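You operate a simulated robot arm through the tools that you are given. There is no shell and no other tool. Be economical: measure what you need, move in short steps, check, and stop when the job is done.

You are at the controls of a simulated robot arm. One attempt, no reset.

JOB
Take the steel foot on the top of the load on the turntable and put it away on the left second shelf from the bottom of the long grey rack. Set down upright: steel foot.

Only the result counts: the job must be done as asked and must still hold three seconds after the hand-in. Knocking over, shifting, dropping, spilling or breaking anything else fails it.

ROBOT AND FRAMES
A 6-joint arm with a two-finger parallel gripper on a trunk, on a base that drives. Base frame: it is fixed to the floor where the robot stands at the start and does not move with it; the origin is under the middle of the robot, x ahead of it, y to its left, z up. Lengths are in mm, angles in degrees, forces in N, time in s.
Its first joint turns from -115.0 to 115.0 degrees. Places, roughly: left second shelf of the long grey rack [1800, -8700, 600]. Payload 4.2 kg.
Tool frame: the origin (TCP) lies between the finger pads and is the grasp point; the fingertips stand 23 mm ahead of it; z points along the fingers, y is the line along which they close. Largest opening 94 mm; finger width 38, thickness 10; the body of the gripper, 54 by 96 mm, starts 39 mm behind the TCP.
Orientation is told as [roll, pitch, yaw] about the base's x, y, z axes, in that order, counted from this pose: with the fingers straight down and closing along the base's y, the tool's x points along the base's -x, its y along +y and its z along -z.

CONTROLS
- The arm moves only by the tool nudge_tool. Its argument "steps" is a list of rows, each a list of 7 numbers: the turn, a rotation vector about the tool's x, y, z in degrees, then the shift along the tool's x, y, z in cm, then the opening, from 0 (shut) to 1 (fully open). In form: [[wx, wy, wz, tx, ty, tz, claw], ...]. A call has 1 to 8 rows; each row shifts and turns the commanded pose from where the row before left it, along the tool's axes as they then stand. Rows are played at 5 a second. More than 50 mm and 8.6 degrees between two rows, or a gripper value outside its range, and nothing of the call is played. A pose out of reach is approached as far as the arm can. The call stops where the force on the tool passes 40 N (or 10 N more than at its start, if that is more) or the arm is blocked; 0.2 s more then pass. The fingers move at their own pace (about 108 mm/s each) and stop on an object; they squeeze with about 23 N. The grip force told is the motor's: it shows also when the fingers shut on nothing. Time passes only in rows, and 0.2 s behind the last, so rows that do not move let the fingers close. It gives the time, the measured TCP pose, the force on the tool (base axes), the opening and the grip force at its end, in the units of the frame above (readings bear some noise), with the torque about the TCP (base axes, N m) and any sound that the robot's microphone picked up.
- Cameras (640 x 400 px; columns grow to the right, rows downward): "scene" is now at [223.6, 188.1, 1267]; the picture's right is [-0.10, -0.99, 0.00], its down [-0.81, 0.08, -0.58] and it looks along [0.57, -0.06, -0.82] (base axes); focal length 254 px, centre (320, 200). "wrist" rides on the gripper at [86, 16, -74] in the tool frame; the picture's right is [-0.18, 0.98, 0.00], its down [-0.58, -0.11, -0.81] and it looks along [-0.79, -0.15, 0.59] (tool axes); focal length 243 px, centre (320, 200). There is no depth. A picture from a camera that has moved, and an enlarged one, comes with that camera's place and axes in the base frame and with its lens.
- grab_frame(camera): a new picture of that camera. No time passes.
- lift_body(by): slides the trunk up (or, below 0, down) by that many mm; the arm and the scene camera ride with it, the base frame stays. It gives what a move gives, with no picture.
- base_move(legs): drives the robot by 1 to 6 legs, each [ahead, turn to the left] in mm and degrees, along the robot's own axes; the way and the turn of a leg run together, so that a leg with both is an arc; at most 1500 mm and 180 degrees a leg. The arm and the cameras ride along, it lands a little off, and it stops where it bumps. It gives what a move gives.
- head_to(pan, tilt): turns the head with the scene camera to pan (to the left, within 80 degrees either way) and tilt (down, from -29 to 69), counted from straight ahead of the robot. It gives what a move gives.
- inspect(camera, box): a new picture of the part [left, top, right, bottom] of that camera's present view, enlarged. No time passes.
- close_job(): hands the job in; it is judged then, once.

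Go step by step. Nothing tells you exact positions but the pictures and the camera data: compare them with the known pose of the tool, close in by small moves and look again before you grip or let go. The budget is 120 turns and 82 pictures, counting those below and the enlarged ones. Unless the task says otherwise, let go and move clear before handing in.

The tools are called after "Call:" as a command line: name --pt "numbers of a row" for each row, then --argument value for the rest, lists and objects as JSON in quotes. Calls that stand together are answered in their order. nudge_tool: Moves the arm, as the interface text tells. Its arguments: {"type":"object","properties":{"steps":{"type":"array"}},"required":["steps"]} The other tools are called the same way: lift_body (by) slides the trunk up or down; base_move (legs) drives the base; head_to (pan, tilt) turns the head that bears the scene camera; grab_frame (camera) takes a picture; inspect (camera, box) takes an enlarged picture of a part of a camera's view; close_job () hands the job in.

At the start:

```text
t: 0.0
eef_pos: [368.2, 232.3, 1027.8]
tool_rot: [-0.1, 0.0, 0.0]
ft_force: [-0.2, 0.5, -0.4]
ft_torque: [0.0, 0.0, 0.01]
width: 94.1
grip_force: 0.0
trunk travel left (down, up): [-650.0, 340.0]
robot x, y, heading: [-2.1, -0.7, -0.1]
head pan, tilt: [-5.8, 54.7]
```

scene: 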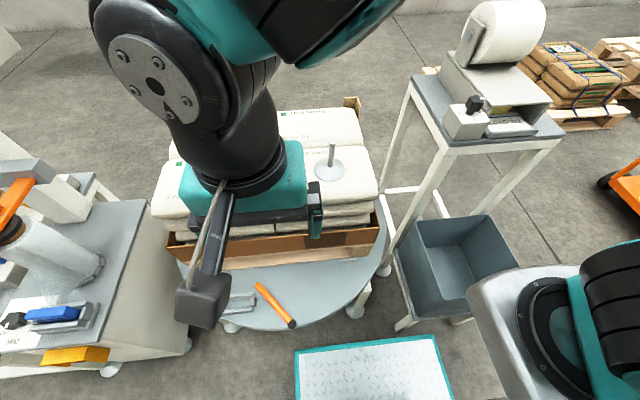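
wrist: 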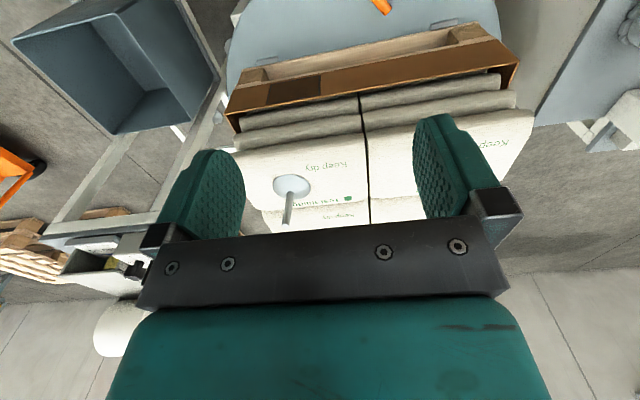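

The steel foot (a disc with a thin stem) sits on the bags at about (632, 124, 800), with the stem top near z 880. I'll inspect it closely and look toward the rack before choosing a grasp.

Call:
inspect --camera "scene" --box '[260, 90, 420, 190]'

Call:
inspect --camera "wrist" --box '[210, 130, 370, 230]'

Call:
head_to --pan -78 --tilt 8

Call:
grab_frame --camera "scene"

```text
4.00 times, centred on (340, 140) of scene
camera zoom: at [223.6, 188.1, 1267.0], right [-0.1, -0.99, 0.0], down [-0.81, 0.08, -0.58], along [0.57, -0.06, -0.82], focal length 1017 px, centre (240, 440)
```

zoom: 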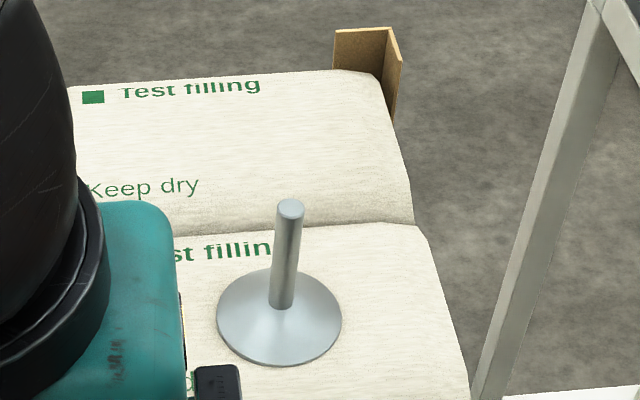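

```text
4.00 times, centred on (290, 180) of wrist
camera zoom: at [281.5, 248.7, 1102.0], right [0.18, 0.98, 0.0], down [0.58, -0.11, 0.81], along [0.79, -0.15, -0.59], focal length 970 px, centre (440, 280)
```

zoom: 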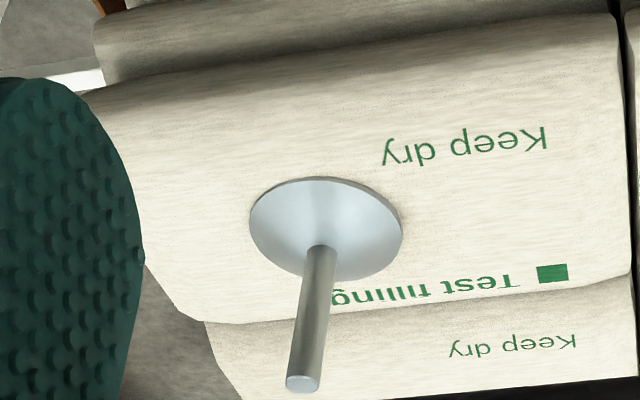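

```text
t: 1.4
eef_pos: [368.2, 233.1, 1027.0]
tool_rot: [0.0, 0.0, 0.0]
ft_force: [1.1, 0.7, 0.0]
ft_torque: [-0.03, 0.0, -0.02]
width: 94.1
grip_force: 0.0
trunk travel left (down, up): [-650.0, 340.0]
robot x, y, heading: [0.6, 1.2, 0.1]
head pan, tilt: [-78.0, 8.0]
```

```text
77 pictures are left
camera scene: at [170.9, 104.9, 1338.2], right [-0.98, -0.21, 0.0], down [-0.03, 0.14, -0.99], along [0.21, -0.97, -0.14], focal length 254 px, centre (320, 200)
```

scene: 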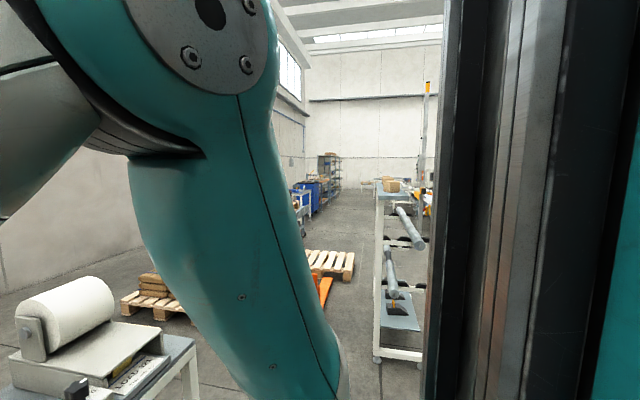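

The rack seems to be the dark shelf far off at column 328. I'll enlarge it.

Call:
inspect --camera "scene" --box '[280, 140, 376, 200]'

```text
6.67 times, centred on (328, 170) of scene
camera zoom: at [170.9, 104.9, 1338.2], right [-0.98, -0.21, 0.0], down [-0.03, 0.14, -0.99], along [0.21, -0.97, -0.14], focal length 1694 px, centre (267, 400)
```

zoom: 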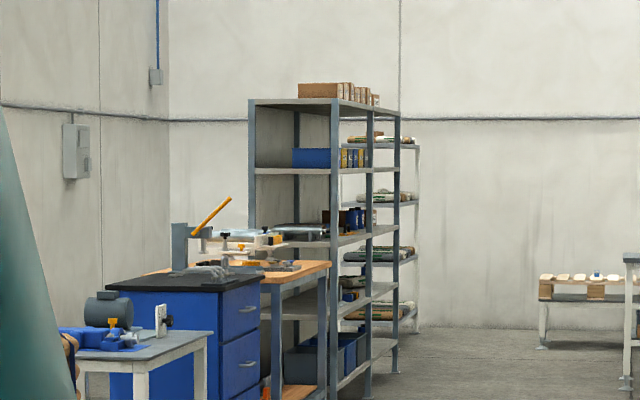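

The rack's long face looks toward -x, with shelf gaps of roughly 350–400 mm, so a tool tilted about 45° should fit into the bay. I'll tilt it now, above the load, and turn the head back.

Call:
nudge_tool --pt "0 -7.5 0 0 0 0 1" --pt "0 -7.5 0 0 0 0 1" --pt "0 -7.5 0 0 0 0 1" --pt "0 -7.5 0 0 0 0 1" --pt "0 -7.5 0 0 0 0 1" --pt "0 -7.5 0 0 0 0 1" --pt "0 0 0 0 0 0 1"

Call:
head_to --pan -10 --tilt 48

Call:
grab_frame --camera "scene"

Call:
grab_frame --camera "wrist"

```text
t: 2.7
eef_pos: [428.8, 198.7, 1035.9]
tool_rot: [1.7, -36.4, -12.4]
ft_force: [0.3, -0.2, -0.7]
ft_torque: [0.03, 0.0, -0.03]
width: 93.8
grip_force: 0.0
trunk travel left (down, up): [-650.0, 340.0]
robot x, y, heading: [0.1, -0.6, -0.2]
head pan, tilt: [-78.0, 8.0]
stopped in row 6: the arm was blocked; the commanded pose is now the measured one
```

```text
t: 4.0
eef_pos: [429.3, 197.1, 1032.8]
tool_rot: [0.8, -36.3, -11.6]
ft_force: [-0.3, -0.3, -0.6]
ft_torque: [0.0, 0.01, 0.02]
width: 94.1
grip_force: 0.1
trunk travel left (down, up): [-650.0, 340.0]
robot x, y, heading: [1.7, 2.2, 0.1]
head pan, tilt: [-10.0, 48.0]
```

```text
75 pictures are left
camera scene: at [163.5, 103.4, 1315.7], right [-0.99, -0.13, 0.0], down [-0.05, 0.37, -0.93], along [0.12, -0.92, -0.37], focal length 254 px, centre (320, 200)
```

scene: 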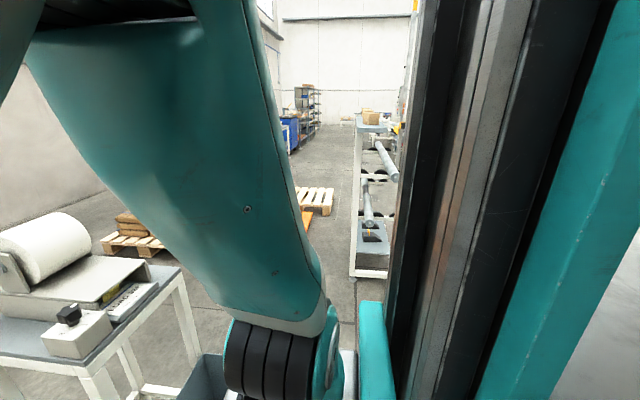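

```text
74 pictures are left
camera wrist: at [320.4, 233.8, 1041.7], right [0.33, 0.93, 0.12], down [-0.03, -0.12, 0.99], along [0.94, -0.34, -0.01], focal length 243 px, centre (320, 200)
```

wrist: 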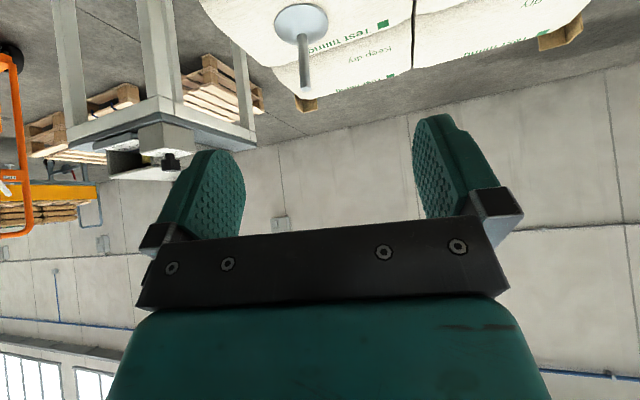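

The arm was blocked because it was too close in, so I'll extend toward the pre-grasp point at the present tilt.

Call:
nudge_tool --pt "0 0 0 -0.92 -0.63 3.1 1" --pt "0 0 0 -0.92 -0.63 3.1 1" --pt "0 0 0 -0.92 -0.63 3.1 1" --pt "0 0 0 -0.92 -0.63 3.1 1" --pt "0 0 0 -0.92 -0.63 3.1 1" --pt "0 -8 0 0 0 0 1" --pt "0 0 0 0 0 0 1"

Call:
grab_frame --camera "scene"

Call:
grab_frame --camera "wrist"

```text
t: 5.7
eef_pos: [548.0, 144.9, 936.4]
tool_rot: [1.2, -44.5, -11.7]
ft_force: [0.0, 0.5, 0.3]
ft_torque: [-0.01, -0.02, 0.0]
width: 94.1
grip_force: 0.0
trunk travel left (down, up): [-650.0, 340.0]
robot x, y, heading: [3.3, 0.6, -0.2]
head pan, tilt: [-10.0, 48.0]
```

```text
73 pictures are left
camera scene: at [229.2, 181.8, 1275.9], right [-0.17, -0.98, 0.0], down [-0.73, 0.13, -0.67], along [0.66, -0.12, -0.74], focal length 254 px, centre (320, 200)
```

scene: 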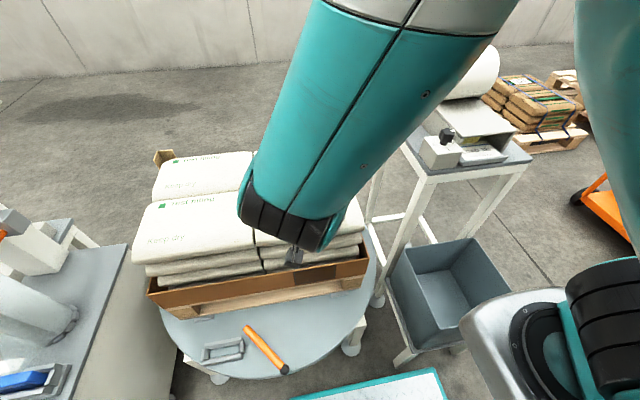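

```text
72 pictures are left
camera wrist: at [439.8, 181.5, 928.8], right [0.31, 0.94, 0.15], down [-0.17, -0.1, 0.98], along [0.93, -0.33, 0.13], focal length 243 px, centre (320, 200)
```

wrist: 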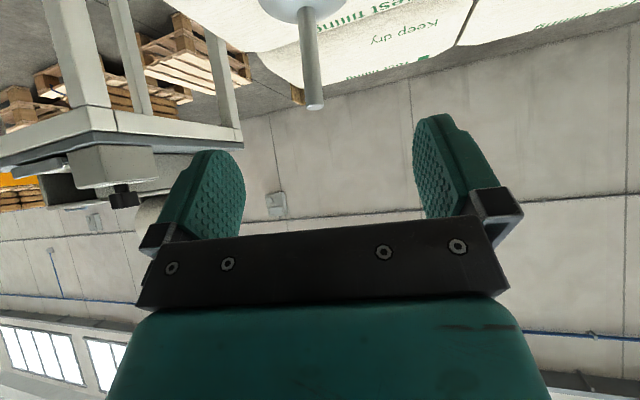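

The tilted pose works, and the stem is about 130 mm ahead along the tool axis. I'll go halfway, correct sideways, and look again.

Call:
nudge_tool --pt "0 0 0 -0.4 -0.35 3.5 1" --pt "0 0 0 -0.4 -0.35 3.5 1" --pt "0 0 0 0 0 0 1"

Call:
grab_frame --camera "wrist"

Call:
grab_frame --camera "scene"

```text
t: 6.5
eef_pos: [601.6, 128.0, 893.7]
tool_rot: [1.4, -44.4, -11.7]
ft_force: [0.6, -0.5, -0.9]
ft_torque: [0.01, -0.04, 0.0]
width: 94.0
grip_force: 0.1
trunk travel left (down, up): [-650.0, 340.0]
robot x, y, heading: [-0.9, -0.1, 0.4]
head pan, tilt: [-10.0, 48.0]
```

```text
71 pictures are left
camera wrist: at [492.6, 164.7, 885.4], right [0.31, 0.94, 0.15], down [-0.17, -0.1, 0.98], along [0.94, -0.33, 0.13], focal length 243 px, centre (320, 200)
```

wrist: 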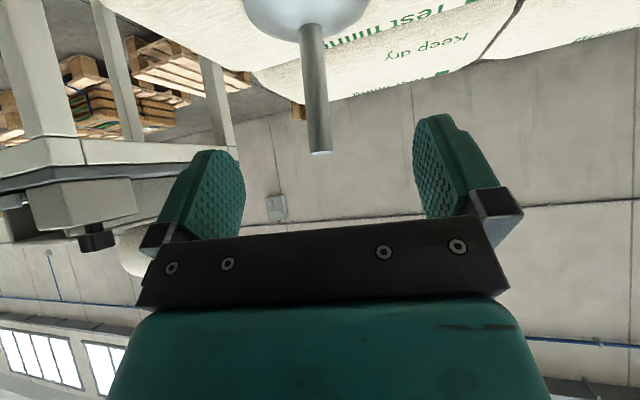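

```text
70 pictures are left
camera scene: at [229.1, 181.8, 1275.9], right [-0.17, -0.98, 0.0], down [-0.73, 0.13, -0.67], along [0.66, -0.12, -0.74], focal length 254 px, centre (320, 200)
```

scene: 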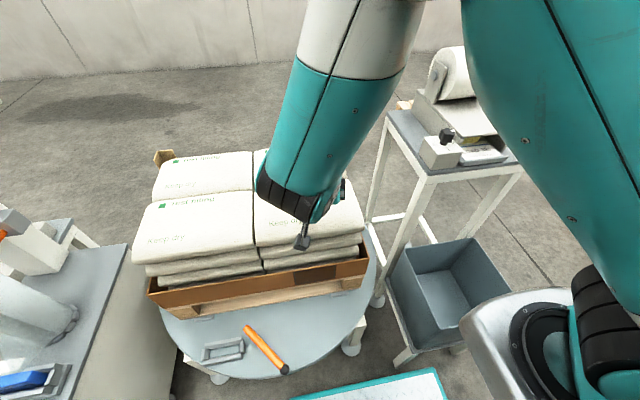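

The stem top is at (643, 116, 876), so I'll grip at about z 855. First I'll advance with the fingers open and check.

Call:
nudge_tool --pt "0 0 0 -0.1 -0.1 3.0 1" --pt "0 0 0 -0.1 -0.1 2.6 1" --pt "0 0 0 0 0 0 1"

Call:
grab_frame --camera "wrist"

Call:
inspect --camera "scene" --box '[240, 170, 400, 270]'

```text
t: 7.2
eef_pos: [639.8, 120.7, 854.2]
tool_rot: [1.3, -44.4, -11.5]
ft_force: [-0.8, 0.4, -0.2]
ft_torque: [0.0, 0.02, -0.01]
width: 93.9
grip_force: 0.1
trunk travel left (down, up): [-650.0, 340.0]
robot x, y, heading: [-3.5, 2.4, -0.2]
head pan, tilt: [-10.0, 48.0]
```

```text
69 pictures are left
camera wrist: at [531.7, 156.3, 846.9], right [0.31, 0.94, 0.15], down [-0.17, -0.1, 0.98], along [0.93, -0.33, 0.13], focal length 243 px, centre (320, 200)
```

wrist: 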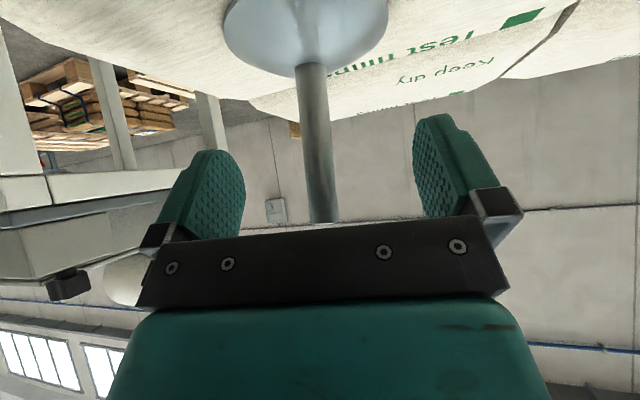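

```text
4.00 times, centred on (320, 220) of scene
camera zoom: at [229.1, 181.8, 1275.9], right [-0.17, -0.98, 0.0], down [-0.73, 0.13, -0.67], along [0.66, -0.12, -0.74], focal length 1017 px, centre (320, 120)
```

zoom: 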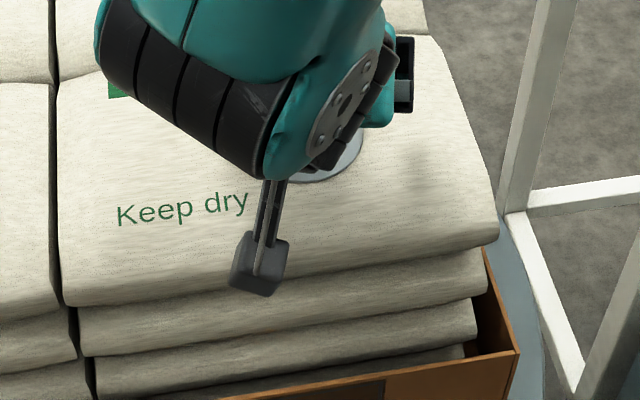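

The stem is between the pads and clear of contact, so I'll close now.

Call:
nudge_tool --pt "0 0 0 0 0 0 0.6" --pt "0 0 0 0 0 0 0.3" --pt "0 0 0 0 0 0 0.1" --pt "0 0 0 0 0 0 0" --pt "0 0 0 0 0 0 0" --pt "0 0 0 0 0 0 0"

Call:
grab_frame --camera "wrist"

```text
t: 8.7
eef_pos: [641.3, 120.4, 853.6]
tool_rot: [1.4, -44.6, -11.7]
ft_force: [1.0, 0.8, 4.7]
ft_torque: [0.39, -0.19, -0.05]
width: 15.4
grip_force: 22.8
trunk travel left (down, up): [-650.0, 340.0]
robot x, y, heading: [-1.9, -0.2, -0.2]
head pan, tilt: [-10.0, 48.0]
```

```text
67 pictures are left
camera wrist: at [531.7, 156.6, 847.3], right [0.31, 0.94, 0.15], down [-0.17, -0.1, 0.98], along [0.93, -0.33, 0.13], focal length 243 px, centre (320, 200)
```

wrist: 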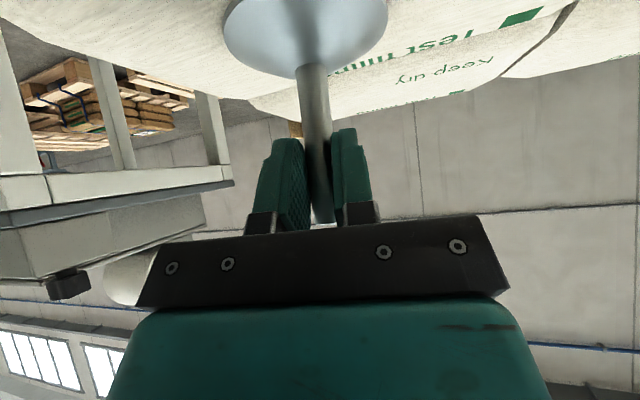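

The stem is gripped at 15 mm width. I'll lift straight up with the trunk.

Call:
lift_body --by 60

Call:
grab_frame --camera "wrist"

```text
t: 9.7
eef_pos: [639.9, 119.8, 914.7]
tool_rot: [1.3, -44.3, -11.7]
ft_force: [0.3, 0.1, -3.5]
ft_torque: [-0.04, 0.06, -0.01]
width: 15.0
grip_force: 22.9
trunk travel left (down, up): [-710.0, 280.0]
robot x, y, heading: [-0.3, -1.2, -0.0]
head pan, tilt: [-10.0, 48.0]
```

```text
66 pictures are left
camera wrist: at [531.5, 156.4, 906.8], right [0.31, 0.94, 0.14], down [-0.17, -0.1, 0.98], along [0.93, -0.33, 0.13], focal length 243 px, centre (320, 200)
```

wrist: 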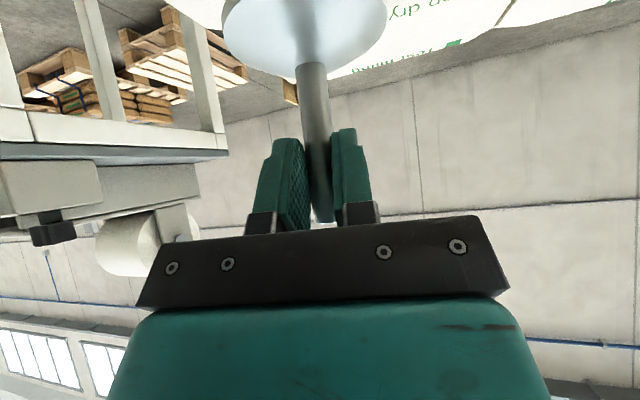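

The foot is lifted and weighs about 3.5 N. Next I need to know the surroundings before backing away, so I'll look to both sides.

Call:
head_to --pan 80 --tilt 35

Call:
nudge_tool --pt "0 0 0 0 0 0 0" --pt "0 0 0 0 0 0 0" --pt "0 0 0 0 0 0 0" --pt "0 0 0 0 0 0 0" --pt "0 0 0 0 0 0 0" --pt "0 0 0 0 0 0 0"

Call:
grab_frame --camera "scene"

Call:
head_to --pan -80 --tilt 30

Call:
nudge_tool --pt "0 0 0 0 0 0 0" --pt "0 0 0 0 0 0 0" --pt "0 0 0 0 0 0 0" --pt "0 0 0 0 0 0 0" --pt "0 0 0 0 0 0 0" --pt "0 0 0 0 0 0 0"

Call:
grab_frame --camera "scene"

```text
t: 11.3
eef_pos: [639.5, 119.9, 913.8]
tool_rot: [1.3, -44.4, -11.6]
ft_force: [0.3, 0.7, -3.4]
ft_torque: [0.06, 0.03, 0.0]
width: 15.1
grip_force: 22.9
trunk travel left (down, up): [-710.0, 280.0]
robot x, y, heading: [0.1, -0.9, -0.1]
head pan, tilt: [80.0, 35.0]
```

```text
t: 12.7
eef_pos: [640.1, 119.8, 913.4]
tool_rot: [1.3, -44.3, -11.6]
ft_force: [-0.1, 0.3, -3.4]
ft_torque: [0.0, 0.06, 0.01]
width: 15.3
grip_force: 23.1
trunk travel left (down, up): [-710.0, 280.0]
robot x, y, heading: [-2.8, -2.5, -0.1]
head pan, tilt: [80.0, 35.0]
```

```text
65 pictures are left
camera scene: at [167.0, 282.2, 1354.9], right [0.98, -0.17, 0.0], down [-0.1, -0.56, -0.82], along [0.14, 0.81, -0.57], focal length 254 px, centre (320, 200)
```

scene: 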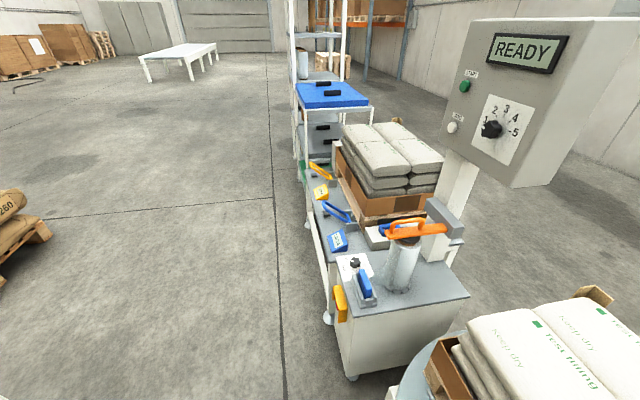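

```text
t: 15.2
eef_pos: [640.5, 120.3, 915.1]
tool_rot: [1.2, -44.4, -11.5]
ft_force: [0.2, -0.1, -2.9]
ft_torque: [0.01, 0.06, 0.01]
width: 15.2
grip_force: 22.6
trunk travel left (down, up): [-710.0, 280.0]
robot x, y, heading: [0.7, 0.8, 0.1]
head pan, tilt: [-80.0, 30.0]
```

```text
t: 16.6
eef_pos: [639.9, 119.6, 914.1]
tool_rot: [1.3, -44.3, -11.6]
ft_force: [-0.6, 0.3, -3.4]
ft_torque: [0.0, 0.05, -0.02]
width: 15.4
grip_force: 23.5
trunk travel left (down, up): [-710.0, 280.0]
robot x, y, heading: [0.1, 0.4, 0.0]
head pan, tilt: [-80.0, 30.0]
```

```text
64 pictures are left
camera scene: at [167.4, 106.4, 1362.7], right [-0.98, -0.17, 0.0], down [-0.09, 0.49, -0.87], along [0.15, -0.85, -0.5], focal length 254 px, centre (320, 200)
```

scene: 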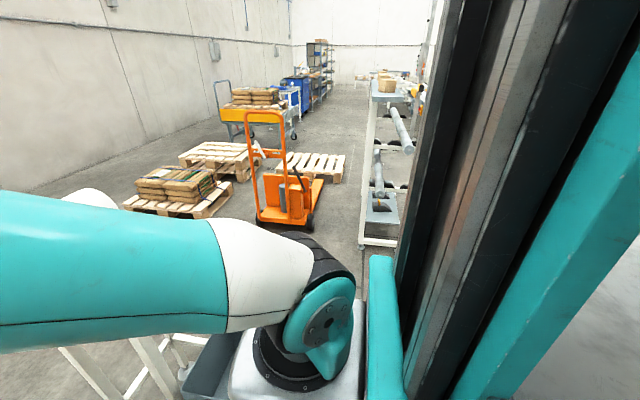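

The back-left floor looks open. Before planning a route I need a closer look at the aisle between the jack and pallets and the bench.

Call:
inspect --camera "scene" --box '[230, 30, 430, 255]'

```text
1.78 times, centred on (330, 142) of scene
camera zoom: at [167.4, 106.4, 1362.7], right [-0.98, -0.17, 0.0], down [-0.09, 0.49, -0.87], along [0.15, -0.85, -0.5], focal length 452 px, centre (302, 302)
```

zoom: 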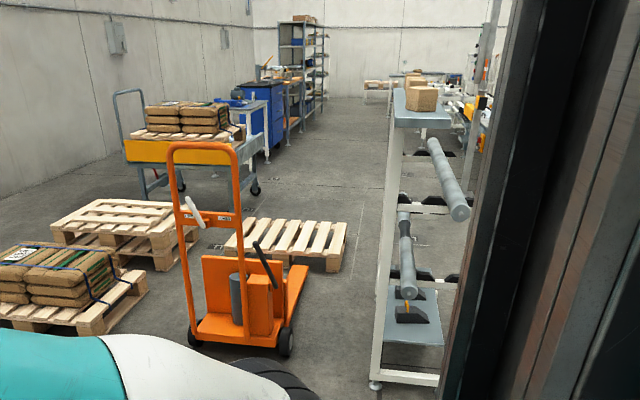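

The gap between the roll stand and the pallet is only about 250 mm, so I need another route. I'll raise a little, back off 350 mm, and look around from there.

Call:
lift_body --by 80

Call:
base_move --legs '[[-350, 0]]'

Call:
base_move --legs '[[0, 50]]'

Call:
head_to --pan 80 --tilt 25

Call:
nudge_tool --pt "0 0 0 0 0 0 0" --pt "0 0 0 0 0 0 0" --pt "0 0 0 0 0 0 0" --pt "0 0 0 0 0 0 0" --pt "0 0 0 0 0 0 0" --pt "0 0 0 0 0 0 0"

Call:
grab_frame --camera "scene"

```text
t: 17.7
eef_pos: [640.1, 119.6, 993.9]
tool_rot: [1.2, -44.4, -11.6]
ft_force: [-0.1, -1.1, -3.7]
ft_torque: [0.04, 0.07, 0.02]
width: 15.3
grip_force: 22.9
trunk travel left (down, up): [-790.0, 200.0]
robot x, y, heading: [-1.6, -0.3, 0.3]
head pan, tilt: [-80.0, 30.0]
```

```text
t: 20.2
eef_pos: [242.6, 117.6, 1023.8]
tool_rot: [3.4, -48.3, -12.3]
ft_force: [3.5, 0.7, -3.8]
ft_torque: [-0.03, 0.09, -0.04]
width: 14.7
grip_force: 22.6
trunk travel left (down, up): [-790.0, 200.0]
robot x, y, heading: [-346.6, -0.7, 0.4]
head pan, tilt: [-80.0, 30.0]
stopped in leg 1: the robot was blocked; the commanded pose is now the measured one
```

```text
t: 20.9
eef_pos: [183.8, 115.6, 1049.8]
tool_rot: [5.3, -53.0, -13.5]
ft_force: [2.8, 0.6, -4.4]
ft_torque: [-0.02, 0.13, -0.01]
width: 15.0
grip_force: 23.1
trunk travel left (down, up): [-790.0, 200.0]
robot x, y, heading: [-344.4, -2.2, -0.1]
head pan, tilt: [-80.0, 30.0]
stopped in leg 1: the robot was blocked; the commanded pose is now the measured one
```

```text
t: 23.4
eef_pos: [185.0, 112.9, 1050.0]
tool_rot: [5.5, -52.8, -14.0]
ft_force: [0.0, 0.2, -3.2]
ft_torque: [0.01, 0.12, 0.0]
width: 15.0
grip_force: 23.2
trunk travel left (down, up): [-790.0, 200.0]
robot x, y, heading: [-345.2, -2.4, 0.2]
head pan, tilt: [80.0, 25.0]
```

```text
t: 23.7
eef_pos: [163.8, 119.0, 1064.0]
tool_rot: [11.0, -54.8, -20.9]
ft_force: [-1.3, 0.4, -2.3]
ft_torque: [-0.02, 0.14, -0.04]
width: 14.9
grip_force: 22.7
trunk travel left (down, up): [-790.0, 200.0]
robot x, y, heading: [-338.2, 1.6, 0.4]
head pan, tilt: [80.0, 25.0]
stopped in row 1: the arm was blocked; the commanded pose is now the measured one
```

```text
62 pictures are left
camera scene: at [-145.4, 107.2, 1453.8], right [-1.0, -0.06, 0.03], down [-0.05, 0.42, -0.91], along [0.04, -0.91, -0.42], focal length 254 px, centre (320, 200)
```

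scene: 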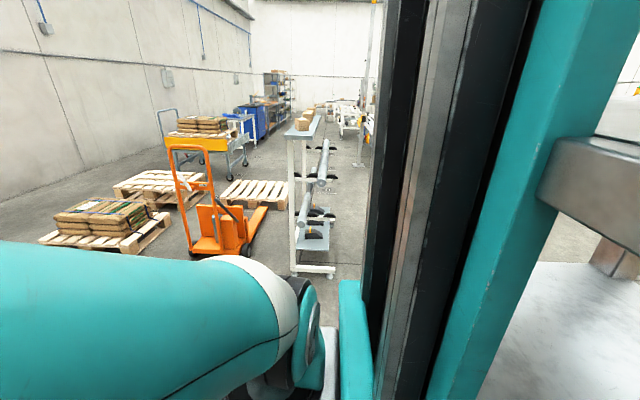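

Something behind (a grey beam at the trunk) has blocked the robot and it is straining. I'll ease forward at once and recheck.

Call:
base_move --legs '[[60, 0]]'

Call:
grab_frame --camera "scene"

Call:
grab_frame --camera "wrist"

```text
t: 24.7
eef_pos: [210.9, 112.2, 1057.3]
tool_rot: [5.9, -54.7, -14.6]
ft_force: [0.4, 0.9, -3.9]
ft_torque: [0.03, 0.14, -0.02]
width: 14.9
grip_force: 22.6
trunk travel left (down, up): [-790.0, 200.0]
robot x, y, heading: [-285.2, -0.0, 0.4]
head pan, tilt: [80.0, 25.0]
```

```text
61 pictures are left
camera scene: at [-104.1, 110.0, 1451.4], right [-0.95, -0.32, 0.0], down [-0.13, 0.39, -0.91], along [0.29, -0.86, -0.41], focal length 254 px, centre (320, 200)
```

scene: 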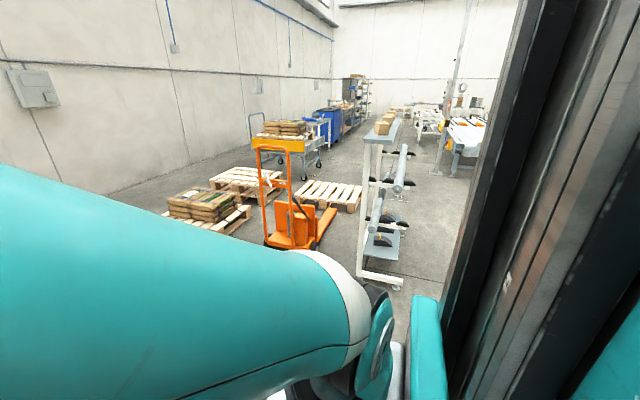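

```text
60 pictures are left
camera wrist: at [104.5, 147.5, 1030.5], right [0.27, 0.94, 0.21], down [-0.35, -0.11, 0.93], along [0.9, -0.32, 0.3], focal length 243 px, centre (320, 200)
```

wrist: 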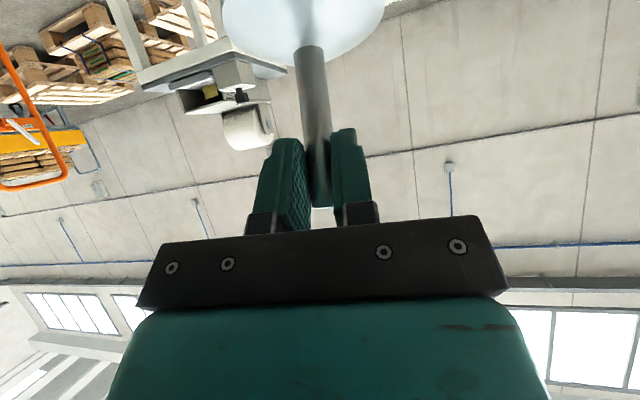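

The camera is still swinging, so I'll wait a moment and take a look to the left and behind.

Call:
nudge_tool --pt "0 0 0 0 0 0 0" --pt "0 0 0 0 0 0 0" --pt "0 0 0 0 0 0 0" --pt "0 0 0 0 0 0 0" --pt "0 0 0 0 0 0 0" --pt "0 0 0 0 0 0 0" --pt "0 0 0 0 0 0 0" --pt "0 0 0 0 0 0 0"

Call:
grab_frame --camera "scene"

```text
t: 26.5
eef_pos: [211.8, 111.4, 1057.2]
tool_rot: [6.0, -54.7, -14.7]
ft_force: [-0.1, 0.3, -4.5]
ft_torque: [0.02, 0.13, 0.02]
width: 15.3
grip_force: 22.8
trunk travel left (down, up): [-790.0, 200.0]
robot x, y, heading: [-283.7, -1.0, 0.4]
head pan, tilt: [80.0, 25.0]
```

```text
59 pictures are left
camera scene: at [-102.4, 110.5, 1452.0], right [-0.94, -0.34, 0.0], down [-0.14, 0.38, -0.91], along [0.31, -0.86, -0.41], focal length 254 px, centre (320, 200)
```

scene: 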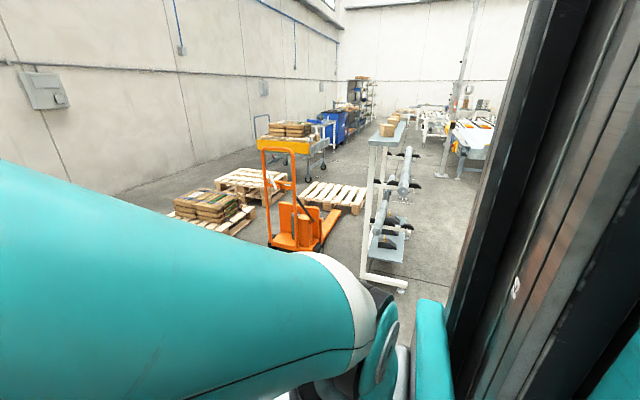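

The head is stuck against the upper arm, which got folded back when the base bumped. I'll turn the head back to relieve it, then extend the arm to its earlier carrying pose.

Call:
head_to --pan -78 --tilt 25

Call:
nudge_tool --pt "0 0 0 -0.5 0.5 2.5 0" --pt "0 2 0 -0.5 0.5 2.5 0" --pt "0 2 0 -0.5 0.5 2.5 0" --pt "0 2 0 -0.5 0.5 2.5 0" --pt "0 2 0 -0.5 0.5 2.5 0" --pt "0 2 0 -0.5 0.5 2.5 0" --pt "0 0 0 0 0 0 0"

Call:
grab_frame --camera "scene"

```text
t: 28.9
eef_pos: [211.3, 112.3, 1057.9]
tool_rot: [5.9, -54.7, -14.4]
ft_force: [0.6, 0.4, -3.8]
ft_torque: [0.01, 0.14, 0.02]
width: 15.3
grip_force: 23.8
trunk travel left (down, up): [-790.0, 200.0]
robot x, y, heading: [-285.2, -1.8, 0.4]
head pan, tilt: [-78.0, 25.0]
```

```text
t: 30.5
eef_pos: [349.1, 123.6, 987.9]
tool_rot: [4.9, -44.6, -13.0]
ft_force: [-0.1, 0.9, -4.3]
ft_torque: [0.0, 0.09, 0.01]
width: 15.6
grip_force: 23.0
trunk travel left (down, up): [-790.0, 200.0]
robot x, y, heading: [-283.7, -4.7, 0.4]
head pan, tilt: [-78.0, 25.0]
```

```text
58 pictures are left
camera scene: at [-114.4, 107.3, 1450.6], right [-0.98, -0.21, 0.0], down [-0.09, 0.41, -0.91], along [0.19, -0.89, -0.42], focal length 254 px, centre (320, 200)
```

scene: 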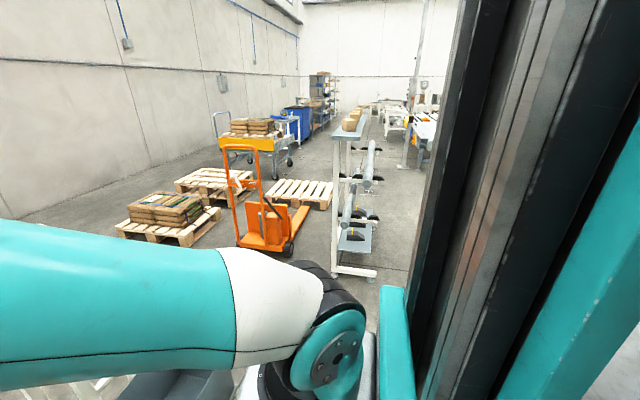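

The arm is back in its carrying pose. I'll move forward 100 mm for rear clearance and turn right in steps, checking that the way is free.

Call:
base_move --legs '[[100, 0], [0, -30]]'

Call:
grab_frame --camera "scene"

```text
t: 33.1
eef_pos: [426.0, -209.3, 988.6]
tool_rot: [4.9, -44.7, -43.1]
ft_force: [-0.1, 0.0, -3.1]
ft_torque: [0.02, 0.05, 0.0]
width: 15.2
grip_force: 22.6
trunk travel left (down, up): [-790.0, 200.0]
robot x, y, heading: [-182.4, 3.1, -29.9]
head pan, tilt: [-78.0, 25.0]
```

```text
57 pictures are left
camera scene: at [15.9, 7.8, 1450.6], right [-0.95, 0.31, 0.0], down [0.13, 0.4, -0.91], along [-0.28, -0.86, -0.42], focal length 254 px, centre (320, 200)
```

scene: 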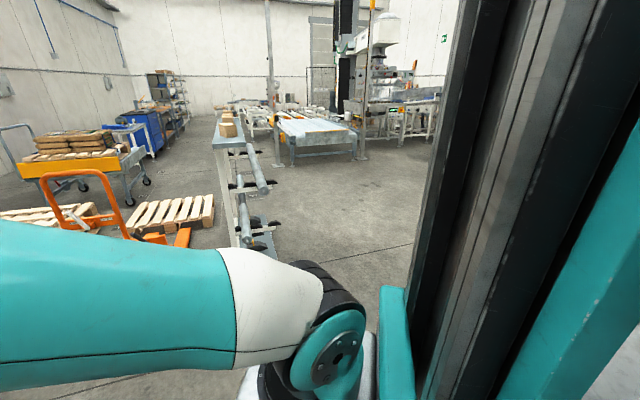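

It turned freely. The floor to the right of the roll stand is open, so I'll turn on to face -y and view ahead.

Call:
base_move --legs '[[0, -60]]'

Call:
head_to --pan -35 --tilt 20

Call:
nudge_tool --pt "0 0 0 0 0 0 0" --pt "0 0 0 0 0 0 0" --pt "0 0 0 0 0 0 0" --pt "0 0 0 0 0 0 0" --pt "0 0 0 0 0 0 0" --pt "0 0 0 0 0 0 0" --pt "0 0 0 0 0 0 0"

Call:
grab_frame --camera "scene"

```text
t: 36.2
eef_pos: [-64.7, -632.1, 988.3]
tool_rot: [5.0, -44.6, -103.3]
ft_force: [-0.1, 0.3, -3.3]
ft_torque: [0.04, -0.01, 0.05]
width: 14.8
grip_force: 23.2
trunk travel left (down, up): [-790.0, 200.0]
robot x, y, heading: [-183.9, 1.5, -90.1]
head pan, tilt: [-78.0, 25.0]
```

```text
t: 37.3
eef_pos: [-66.7, -632.4, 989.7]
tool_rot: [4.9, -44.5, -103.3]
ft_force: [-0.9, -1.0, -3.9]
ft_torque: [0.07, 0.01, 0.02]
width: 15.2
grip_force: 23.6
trunk travel left (down, up): [-790.0, 200.0]
robot x, y, heading: [-184.1, 3.1, -90.0]
head pan, tilt: [-35.0, 20.0]
```

```text
t: 38.9
eef_pos: [-65.4, -632.1, 987.6]
tool_rot: [4.9, -44.6, -103.2]
ft_force: [0.1, 0.3, -3.2]
ft_torque: [0.08, 0.02, -0.01]
width: 15.0
grip_force: 23.2
trunk travel left (down, up): [-790.0, 200.0]
robot x, y, heading: [-184.5, 4.0, -90.1]
head pan, tilt: [-35.0, 20.0]
```

```text
56 pictures are left
camera scene: at [-43.9, -226.6, 1458.7], right [-0.82, 0.58, 0.0], down [0.2, 0.28, -0.94], along [-0.54, -0.77, -0.34], focal length 254 px, centre (320, 200)
```

scene: 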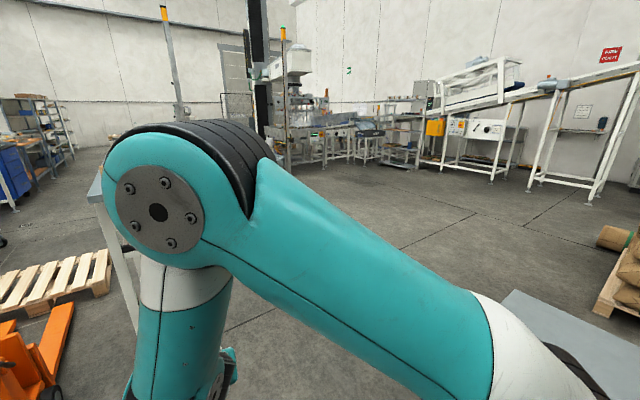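

Part of the view is hidden by the arm, so I'll look further to the right to locate the bench and pallet there.

Call:
head_to --pan -72 --tilt 30

Call:
nudge_tool --pt "0 0 0 0 0 0 0" --pt "0 0 0 0 0 0 0" --pt "0 0 0 0 0 0 0" --pt "0 0 0 0 0 0 0" --pt "0 0 0 0 0 0 0" --pt "0 0 0 0 0 0 0" --pt "0 0 0 0 0 0 0"

Call:
grab_frame --camera "scene"

```text
t: 39.9
eef_pos: [-65.1, -633.0, 989.4]
tool_rot: [5.0, -44.7, -103.4]
ft_force: [0.9, 0.0, -3.0]
ft_torque: [0.04, 0.01, 0.0]
width: 15.4
grip_force: 22.6
trunk travel left (down, up): [-790.0, 200.0]
robot x, y, heading: [-186.8, -1.7, -90.2]
head pan, tilt: [-72.0, 30.0]
```

```text
t: 41.5
eef_pos: [-65.7, -632.4, 989.1]
tool_rot: [5.0, -44.6, -103.3]
ft_force: [0.0, -0.2, -2.9]
ft_torque: [0.1, 0.0, 0.03]
width: 15.1
grip_force: 23.0
trunk travel left (down, up): [-790.0, 200.0]
robot x, y, heading: [-185.4, 0.2, -90.1]
head pan, tilt: [-72.0, 30.0]
```

```text
55 pictures are left
camera scene: at [-76.4, -178.2, 1442.7], right [-0.31, 0.95, 0.0], down [0.48, 0.15, -0.87], along [-0.82, -0.27, -0.5], focal length 254 px, centre (320, 200)
```

scene: 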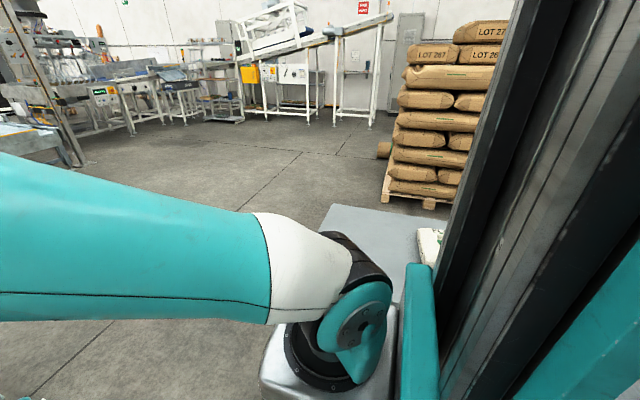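

A grey table stands behind, with its corner near (-1250..-800, -480). I'll go straight 400, angle right past it, then run south in the lane west of the roll stand.

Call:
base_move --legs '[[400, 0], [0, -45], [650, 0], [0, 45]]'

Call:
head_to --pan -5 --tilt 15

Call:
nudge_tool --pt "0 0 0 0 0 0 0" --pt "0 0 0 0 0 0 0" --pt "0 0 0 0 0 0 0" --pt "0 0 0 0 0 0 0" --pt "0 0 0 0 0 0 0" --pt "0 0 0 0 0 0 0" --pt "0 0 0 0 0 0 0"

Call:
grab_frame --camera "scene"

Call:
grab_frame --camera "wrist"

```text
t: 50.1
eef_pos: [-941.7, -1414.3, 990.3]
tool_rot: [7.3, -44.2, -142.0]
ft_force: [0.2, -0.8, -3.1]
ft_torque: [0.09, -0.02, 0.02]
width: 14.9
grip_force: 22.7
trunk travel left (down, up): [-790.0, 200.0]
robot x, y, heading: [-637.4, -854.8, -129.1]
head pan, tilt: [-72.0, 30.0]
stopped in leg 4: the robot was blocked; the commanded pose is now the measured one
```

```text
t: 51.5
eef_pos: [-937.8, -1416.0, 991.5]
tool_rot: [7.2, -44.3, -141.8]
ft_force: [0.2, -1.1, -4.0]
ft_torque: [0.05, -0.03, 0.0]
width: 15.2
grip_force: 22.6
trunk travel left (down, up): [-790.0, 200.0]
robot x, y, heading: [-629.3, -854.2, -129.0]
head pan, tilt: [-5.0, 15.0]
```

```text
t: 53.1
eef_pos: [-938.3, -1418.7, 991.7]
tool_rot: [7.2, -44.3, -141.8]
ft_force: [-0.2, 0.3, -4.1]
ft_torque: [0.08, -0.05, -0.01]
width: 14.7
grip_force: 23.3
trunk travel left (down, up): [-790.0, 200.0]
robot x, y, heading: [-629.9, -853.4, -128.9]
head pan, tilt: [-5.0, 15.0]
```

```text
54 pictures are left
camera scene: at [-624.8, -1175.8, 1466.4], right [-0.72, 0.69, 0.01], down [0.17, 0.2, -0.97], along [-0.67, -0.69, -0.26], focal length 254 px, centre (320, 200)
```

scene: 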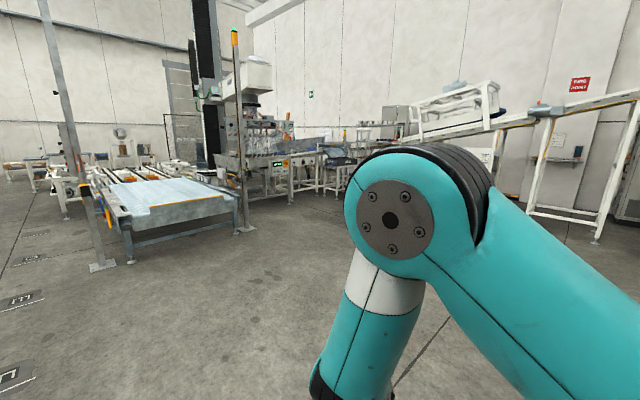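

```text
53 pictures are left
camera wrist: at [-842.5, -1352.1, 984.9], right [0.57, -0.79, 0.22], down [-0.03, 0.25, 0.97], along [-0.82, -0.56, 0.12], focal length 243 px, centre (320, 200)
```

wrist: 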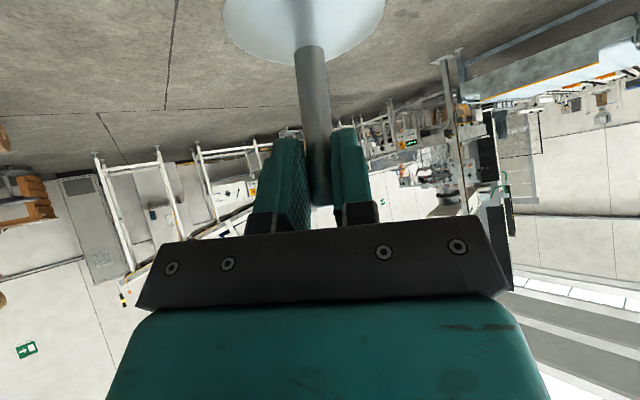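

The rear touched something while turning left, probably the table corner. I'll move ahead 300 more first, then turn.

Call:
base_move --legs '[[300, 0]]'

Call:
base_move --legs '[[0, 39]]'

Call:
head_to --pan 30 --tilt 20

Call:
nudge_tool --pt "0 0 0 0 0 0 0" --pt "0 0 0 0 0 0 0" --pt "0 0 0 0 0 0 0" --pt "0 0 0 0 0 0 0" --pt "0 0 0 0 0 0 0" --pt "0 0 0 0 0 0 0" --pt "0 0 0 0 0 0 0"

Call:
grab_frame --camera "scene"

```text
t: 55.1
eef_pos: [-1127.5, -1644.5, 990.4]
tool_rot: [7.3, -44.4, -142.0]
ft_force: [-0.4, -0.4, -3.4]
ft_torque: [0.06, -0.05, 0.01]
width: 15.5
grip_force: 22.9
trunk travel left (down, up): [-790.0, 200.0]
robot x, y, heading: [-817.7, -1081.8, -129.1]
head pan, tilt: [-5.0, 15.0]
```

```text
t: 57.3
eef_pos: [-697.9, -1711.5, 990.1]
tool_rot: [7.4, -44.4, -102.4]
ft_force: [0.5, -0.7, -3.3]
ft_torque: [0.06, 0.02, 0.01]
width: 15.3
grip_force: 22.8
trunk travel left (down, up): [-790.0, 200.0]
robot x, y, heading: [-820.4, -1083.9, -89.2]
head pan, tilt: [-5.0, 15.0]
```

```text
t: 58.4
eef_pos: [-697.0, -1710.5, 989.4]
tool_rot: [7.3, -44.4, -102.5]
ft_force: [-0.8, 0.3, -4.0]
ft_torque: [0.06, 0.0, 0.02]
width: 15.0
grip_force: 23.2
trunk travel left (down, up): [-790.0, 200.0]
robot x, y, heading: [-820.3, -1084.2, -89.2]
head pan, tilt: [30.0, 20.0]
```

```text
t: 60.0
eef_pos: [-698.6, -1711.4, 989.7]
tool_rot: [7.1, -44.3, -102.4]
ft_force: [-0.6, -0.4, -3.7]
ft_torque: [0.05, 0.02, 0.04]
width: 15.0
grip_force: 23.0
trunk travel left (down, up): [-790.0, 200.0]
robot x, y, heading: [-818.7, -1082.8, -89.3]
head pan, tilt: [30.0, 20.0]
```

```text
52 pictures are left
camera scene: at [-577.1, -1312.1, 1458.7], right [-0.86, -0.51, 0.0], down [-0.17, 0.29, -0.94], along [0.48, -0.81, -0.34], focal length 254 px, centre (320, 200)
```

scene: 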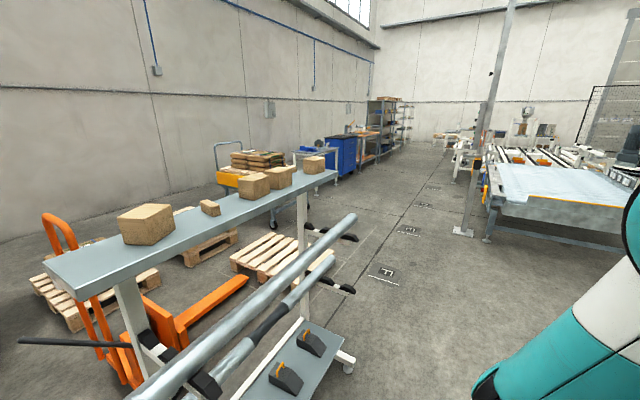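

The lane is clear: roll stand to the left (x > -170), post at (-640, -4830). I'll drive south 2200, then diagonally left to about (480, -4550).

Call:
base_move --legs '[[1400, 0], [800, 0], [0, 45], [1000, 0], [800, 0]]'

Call:
grab_frame --camera "scene"

```text
t: 81.6
eef_pos: [1008.2, -4907.0, 989.1]
tool_rot: [7.4, -44.2, -57.5]
ft_force: [1.0, -0.1, -3.4]
ft_torque: [0.04, 0.07, 0.04]
width: 14.9
grip_force: 23.0
trunk travel left (down, up): [-790.0, 200.0]
robot x, y, heading: [479.7, -4547.8, -44.6]
head pan, tilt: [30.0, 20.0]
```

```text
51 pictures are left
camera scene: at [812.5, -4537.7, 1458.7], right [-0.25, -0.97, 0.0], down [-0.33, 0.09, -0.94], along [0.91, -0.23, -0.34], focal length 254 px, centre (320, 200)
```

scene: 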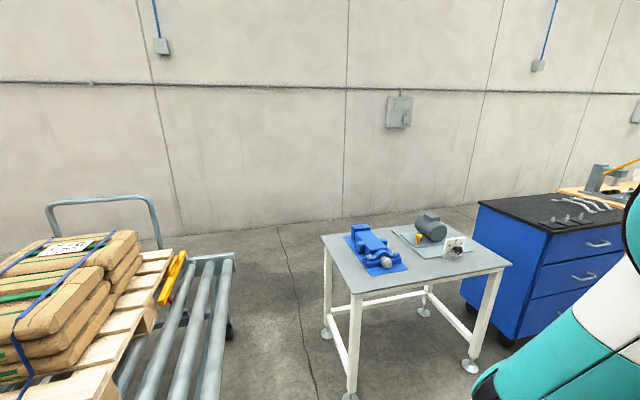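

I'm in the main aisle, and the benches' front line is at about x = 1640. I'll turn to -y, drive 3 m, and look at the rack.

Call:
base_move --legs '[[0, -44], [1500, 0], [1500, 0]]'

Call:
head_to --pan 50 --tilt 20

Call:
nudge_tool --pt "0 0 0 0 0 0 0" --pt "0 0 0 0 0 0 0" --pt "0 0 0 0 0 0 0" --pt "0 0 0 0 0 0 0" --pt "0 0 0 0 0 0 0" --pt "0 0 0 0 0 0 0" --pt "0 0 0 0 0 0 0"

Call:
grab_frame --camera "scene"

```text
t: 98.1
eef_pos: [734.7, -8186.4, 991.2]
tool_rot: [7.4, -44.2, -100.8]
ft_force: [-0.5, 0.0, -2.8]
ft_torque: [0.09, 0.01, -0.06]
width: 15.3
grip_force: 23.0
trunk travel left (down, up): [-790.0, 200.0]
robot x, y, heading: [595.2, -7559.8, -88.0]
head pan, tilt: [30.0, 20.0]
```

```text
t: 99.0
eef_pos: [733.4, -8187.0, 990.9]
tool_rot: [7.2, -44.3, -100.8]
ft_force: [0.5, 0.5, -3.4]
ft_torque: [0.08, 0.06, 0.01]
width: 15.1
grip_force: 23.3
trunk travel left (down, up): [-790.0, 200.0]
robot x, y, heading: [594.0, -7562.4, -87.8]
head pan, tilt: [50.0, 20.0]
```

```text
t: 100.6
eef_pos: [734.9, -8186.2, 990.1]
tool_rot: [7.4, -44.3, -100.8]
ft_force: [0.4, -0.8, -3.1]
ft_torque: [0.07, 0.02, 0.03]
width: 15.0
grip_force: 22.8
trunk travel left (down, up): [-790.0, 200.0]
robot x, y, heading: [595.8, -7560.3, -87.3]
head pan, tilt: [50.0, 20.0]
```

```text
50 pictures are left
camera scene: at [867.8, -7762.2, 1458.7], right [-0.61, -0.79, 0.0], down [-0.27, 0.21, -0.94], along [0.74, -0.57, -0.34], focal length 254 px, centre (320, 200)
```

scene: 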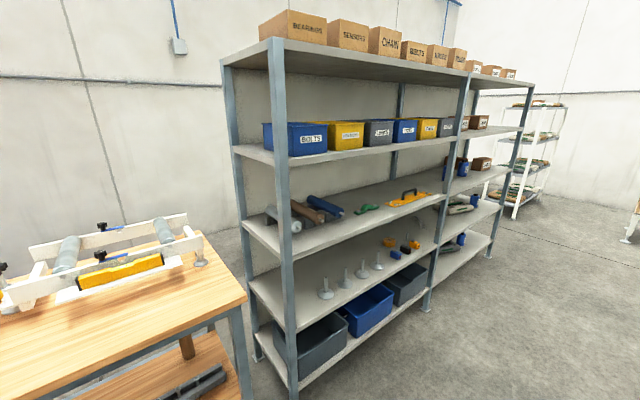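

The rack is clear in view, and other steel feet already stand on the left bay's second shelf. I'll zoom in for free space.

Call:
inspect --camera "scene" --box '[220, 170, 460, 320]'

```text
2.67 times, centred on (340, 245) of scene
camera zoom: at [867.8, -7762.2, 1458.7], right [-0.61, -0.79, 0.0], down [-0.27, 0.21, -0.94], along [0.74, -0.57, -0.34], focal length 678 px, centre (267, 80)
```

zoom: 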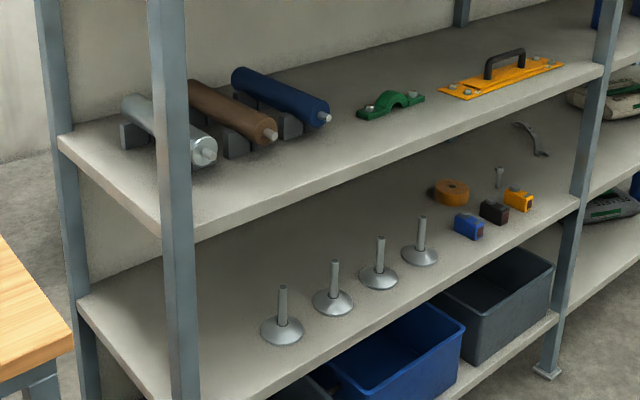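

The row of feet stands at x≈1650 with 129 mm spacing, and the first is at y≈-8398. The free slot to its left, (1645, -8272), is right for ours. I'll drive to y≈-8390 and turn to face the rack.

Call:
base_move --legs '[[830, 0], [0, 87.5]]'

Call:
head_to --pan 0 --tilt 35

Call:
nudge_tool --pt "0 0 0 0 0 0 0" --pt "0 0 0 0 0 0 0" --pt "0 0 0 0 0 0 0" --pt "0 0 0 0 0 0 0" --pt "0 0 0 0 0 0 0" --pt "0 0 0 0 0 0 0" --pt "0 0 0 0 0 0 0"

Call:
grab_frame --camera "scene"

```text
t: 108.7
eef_pos: [1252.7, -8273.2, 990.4]
tool_rot: [7.2, -44.3, -13.1]
ft_force: [-0.8, -0.7, -2.4]
ft_torque: [0.03, 0.07, 0.0]
width: 15.1
grip_force: 22.7
trunk travel left (down, up): [-790.0, 200.0]
robot x, y, heading: [621.7, -8384.9, 0.1]
head pan, tilt: [50.0, 20.0]
```

```text
t: 109.9
eef_pos: [1253.3, -8272.6, 990.5]
tool_rot: [7.4, -44.3, -13.1]
ft_force: [0.0, 0.8, -4.0]
ft_torque: [-0.01, 0.08, -0.01]
width: 15.1
grip_force: 23.6
trunk travel left (down, up): [-790.0, 200.0]
robot x, y, heading: [624.0, -8388.1, 0.1]
head pan, tilt: [0.0, 35.0]
```

```text
t: 111.5
eef_pos: [1254.4, -8272.0, 990.4]
tool_rot: [7.2, -44.3, -13.1]
ft_force: [0.2, -0.6, -3.7]
ft_torque: [-0.04, 0.11, 0.02]
width: 15.1
grip_force: 22.8
trunk travel left (down, up): [-790.0, 200.0]
robot x, y, heading: [622.8, -8387.9, 0.1]
head pan, tilt: [0.0, 35.0]
```

```text
48 pictures are left
camera scene: at [863.2, -8192.5, 1434.8], right [0.0, -1.0, 0.0], down [-0.57, 0.0, -0.82], along [0.82, 0.0, -0.57], focal length 254 px, centre (320, 200)
```

scene: 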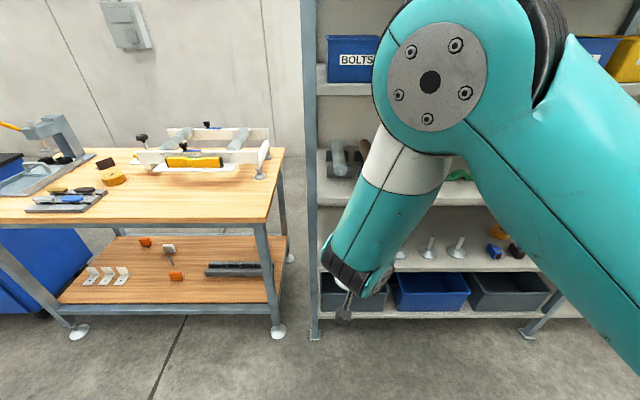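

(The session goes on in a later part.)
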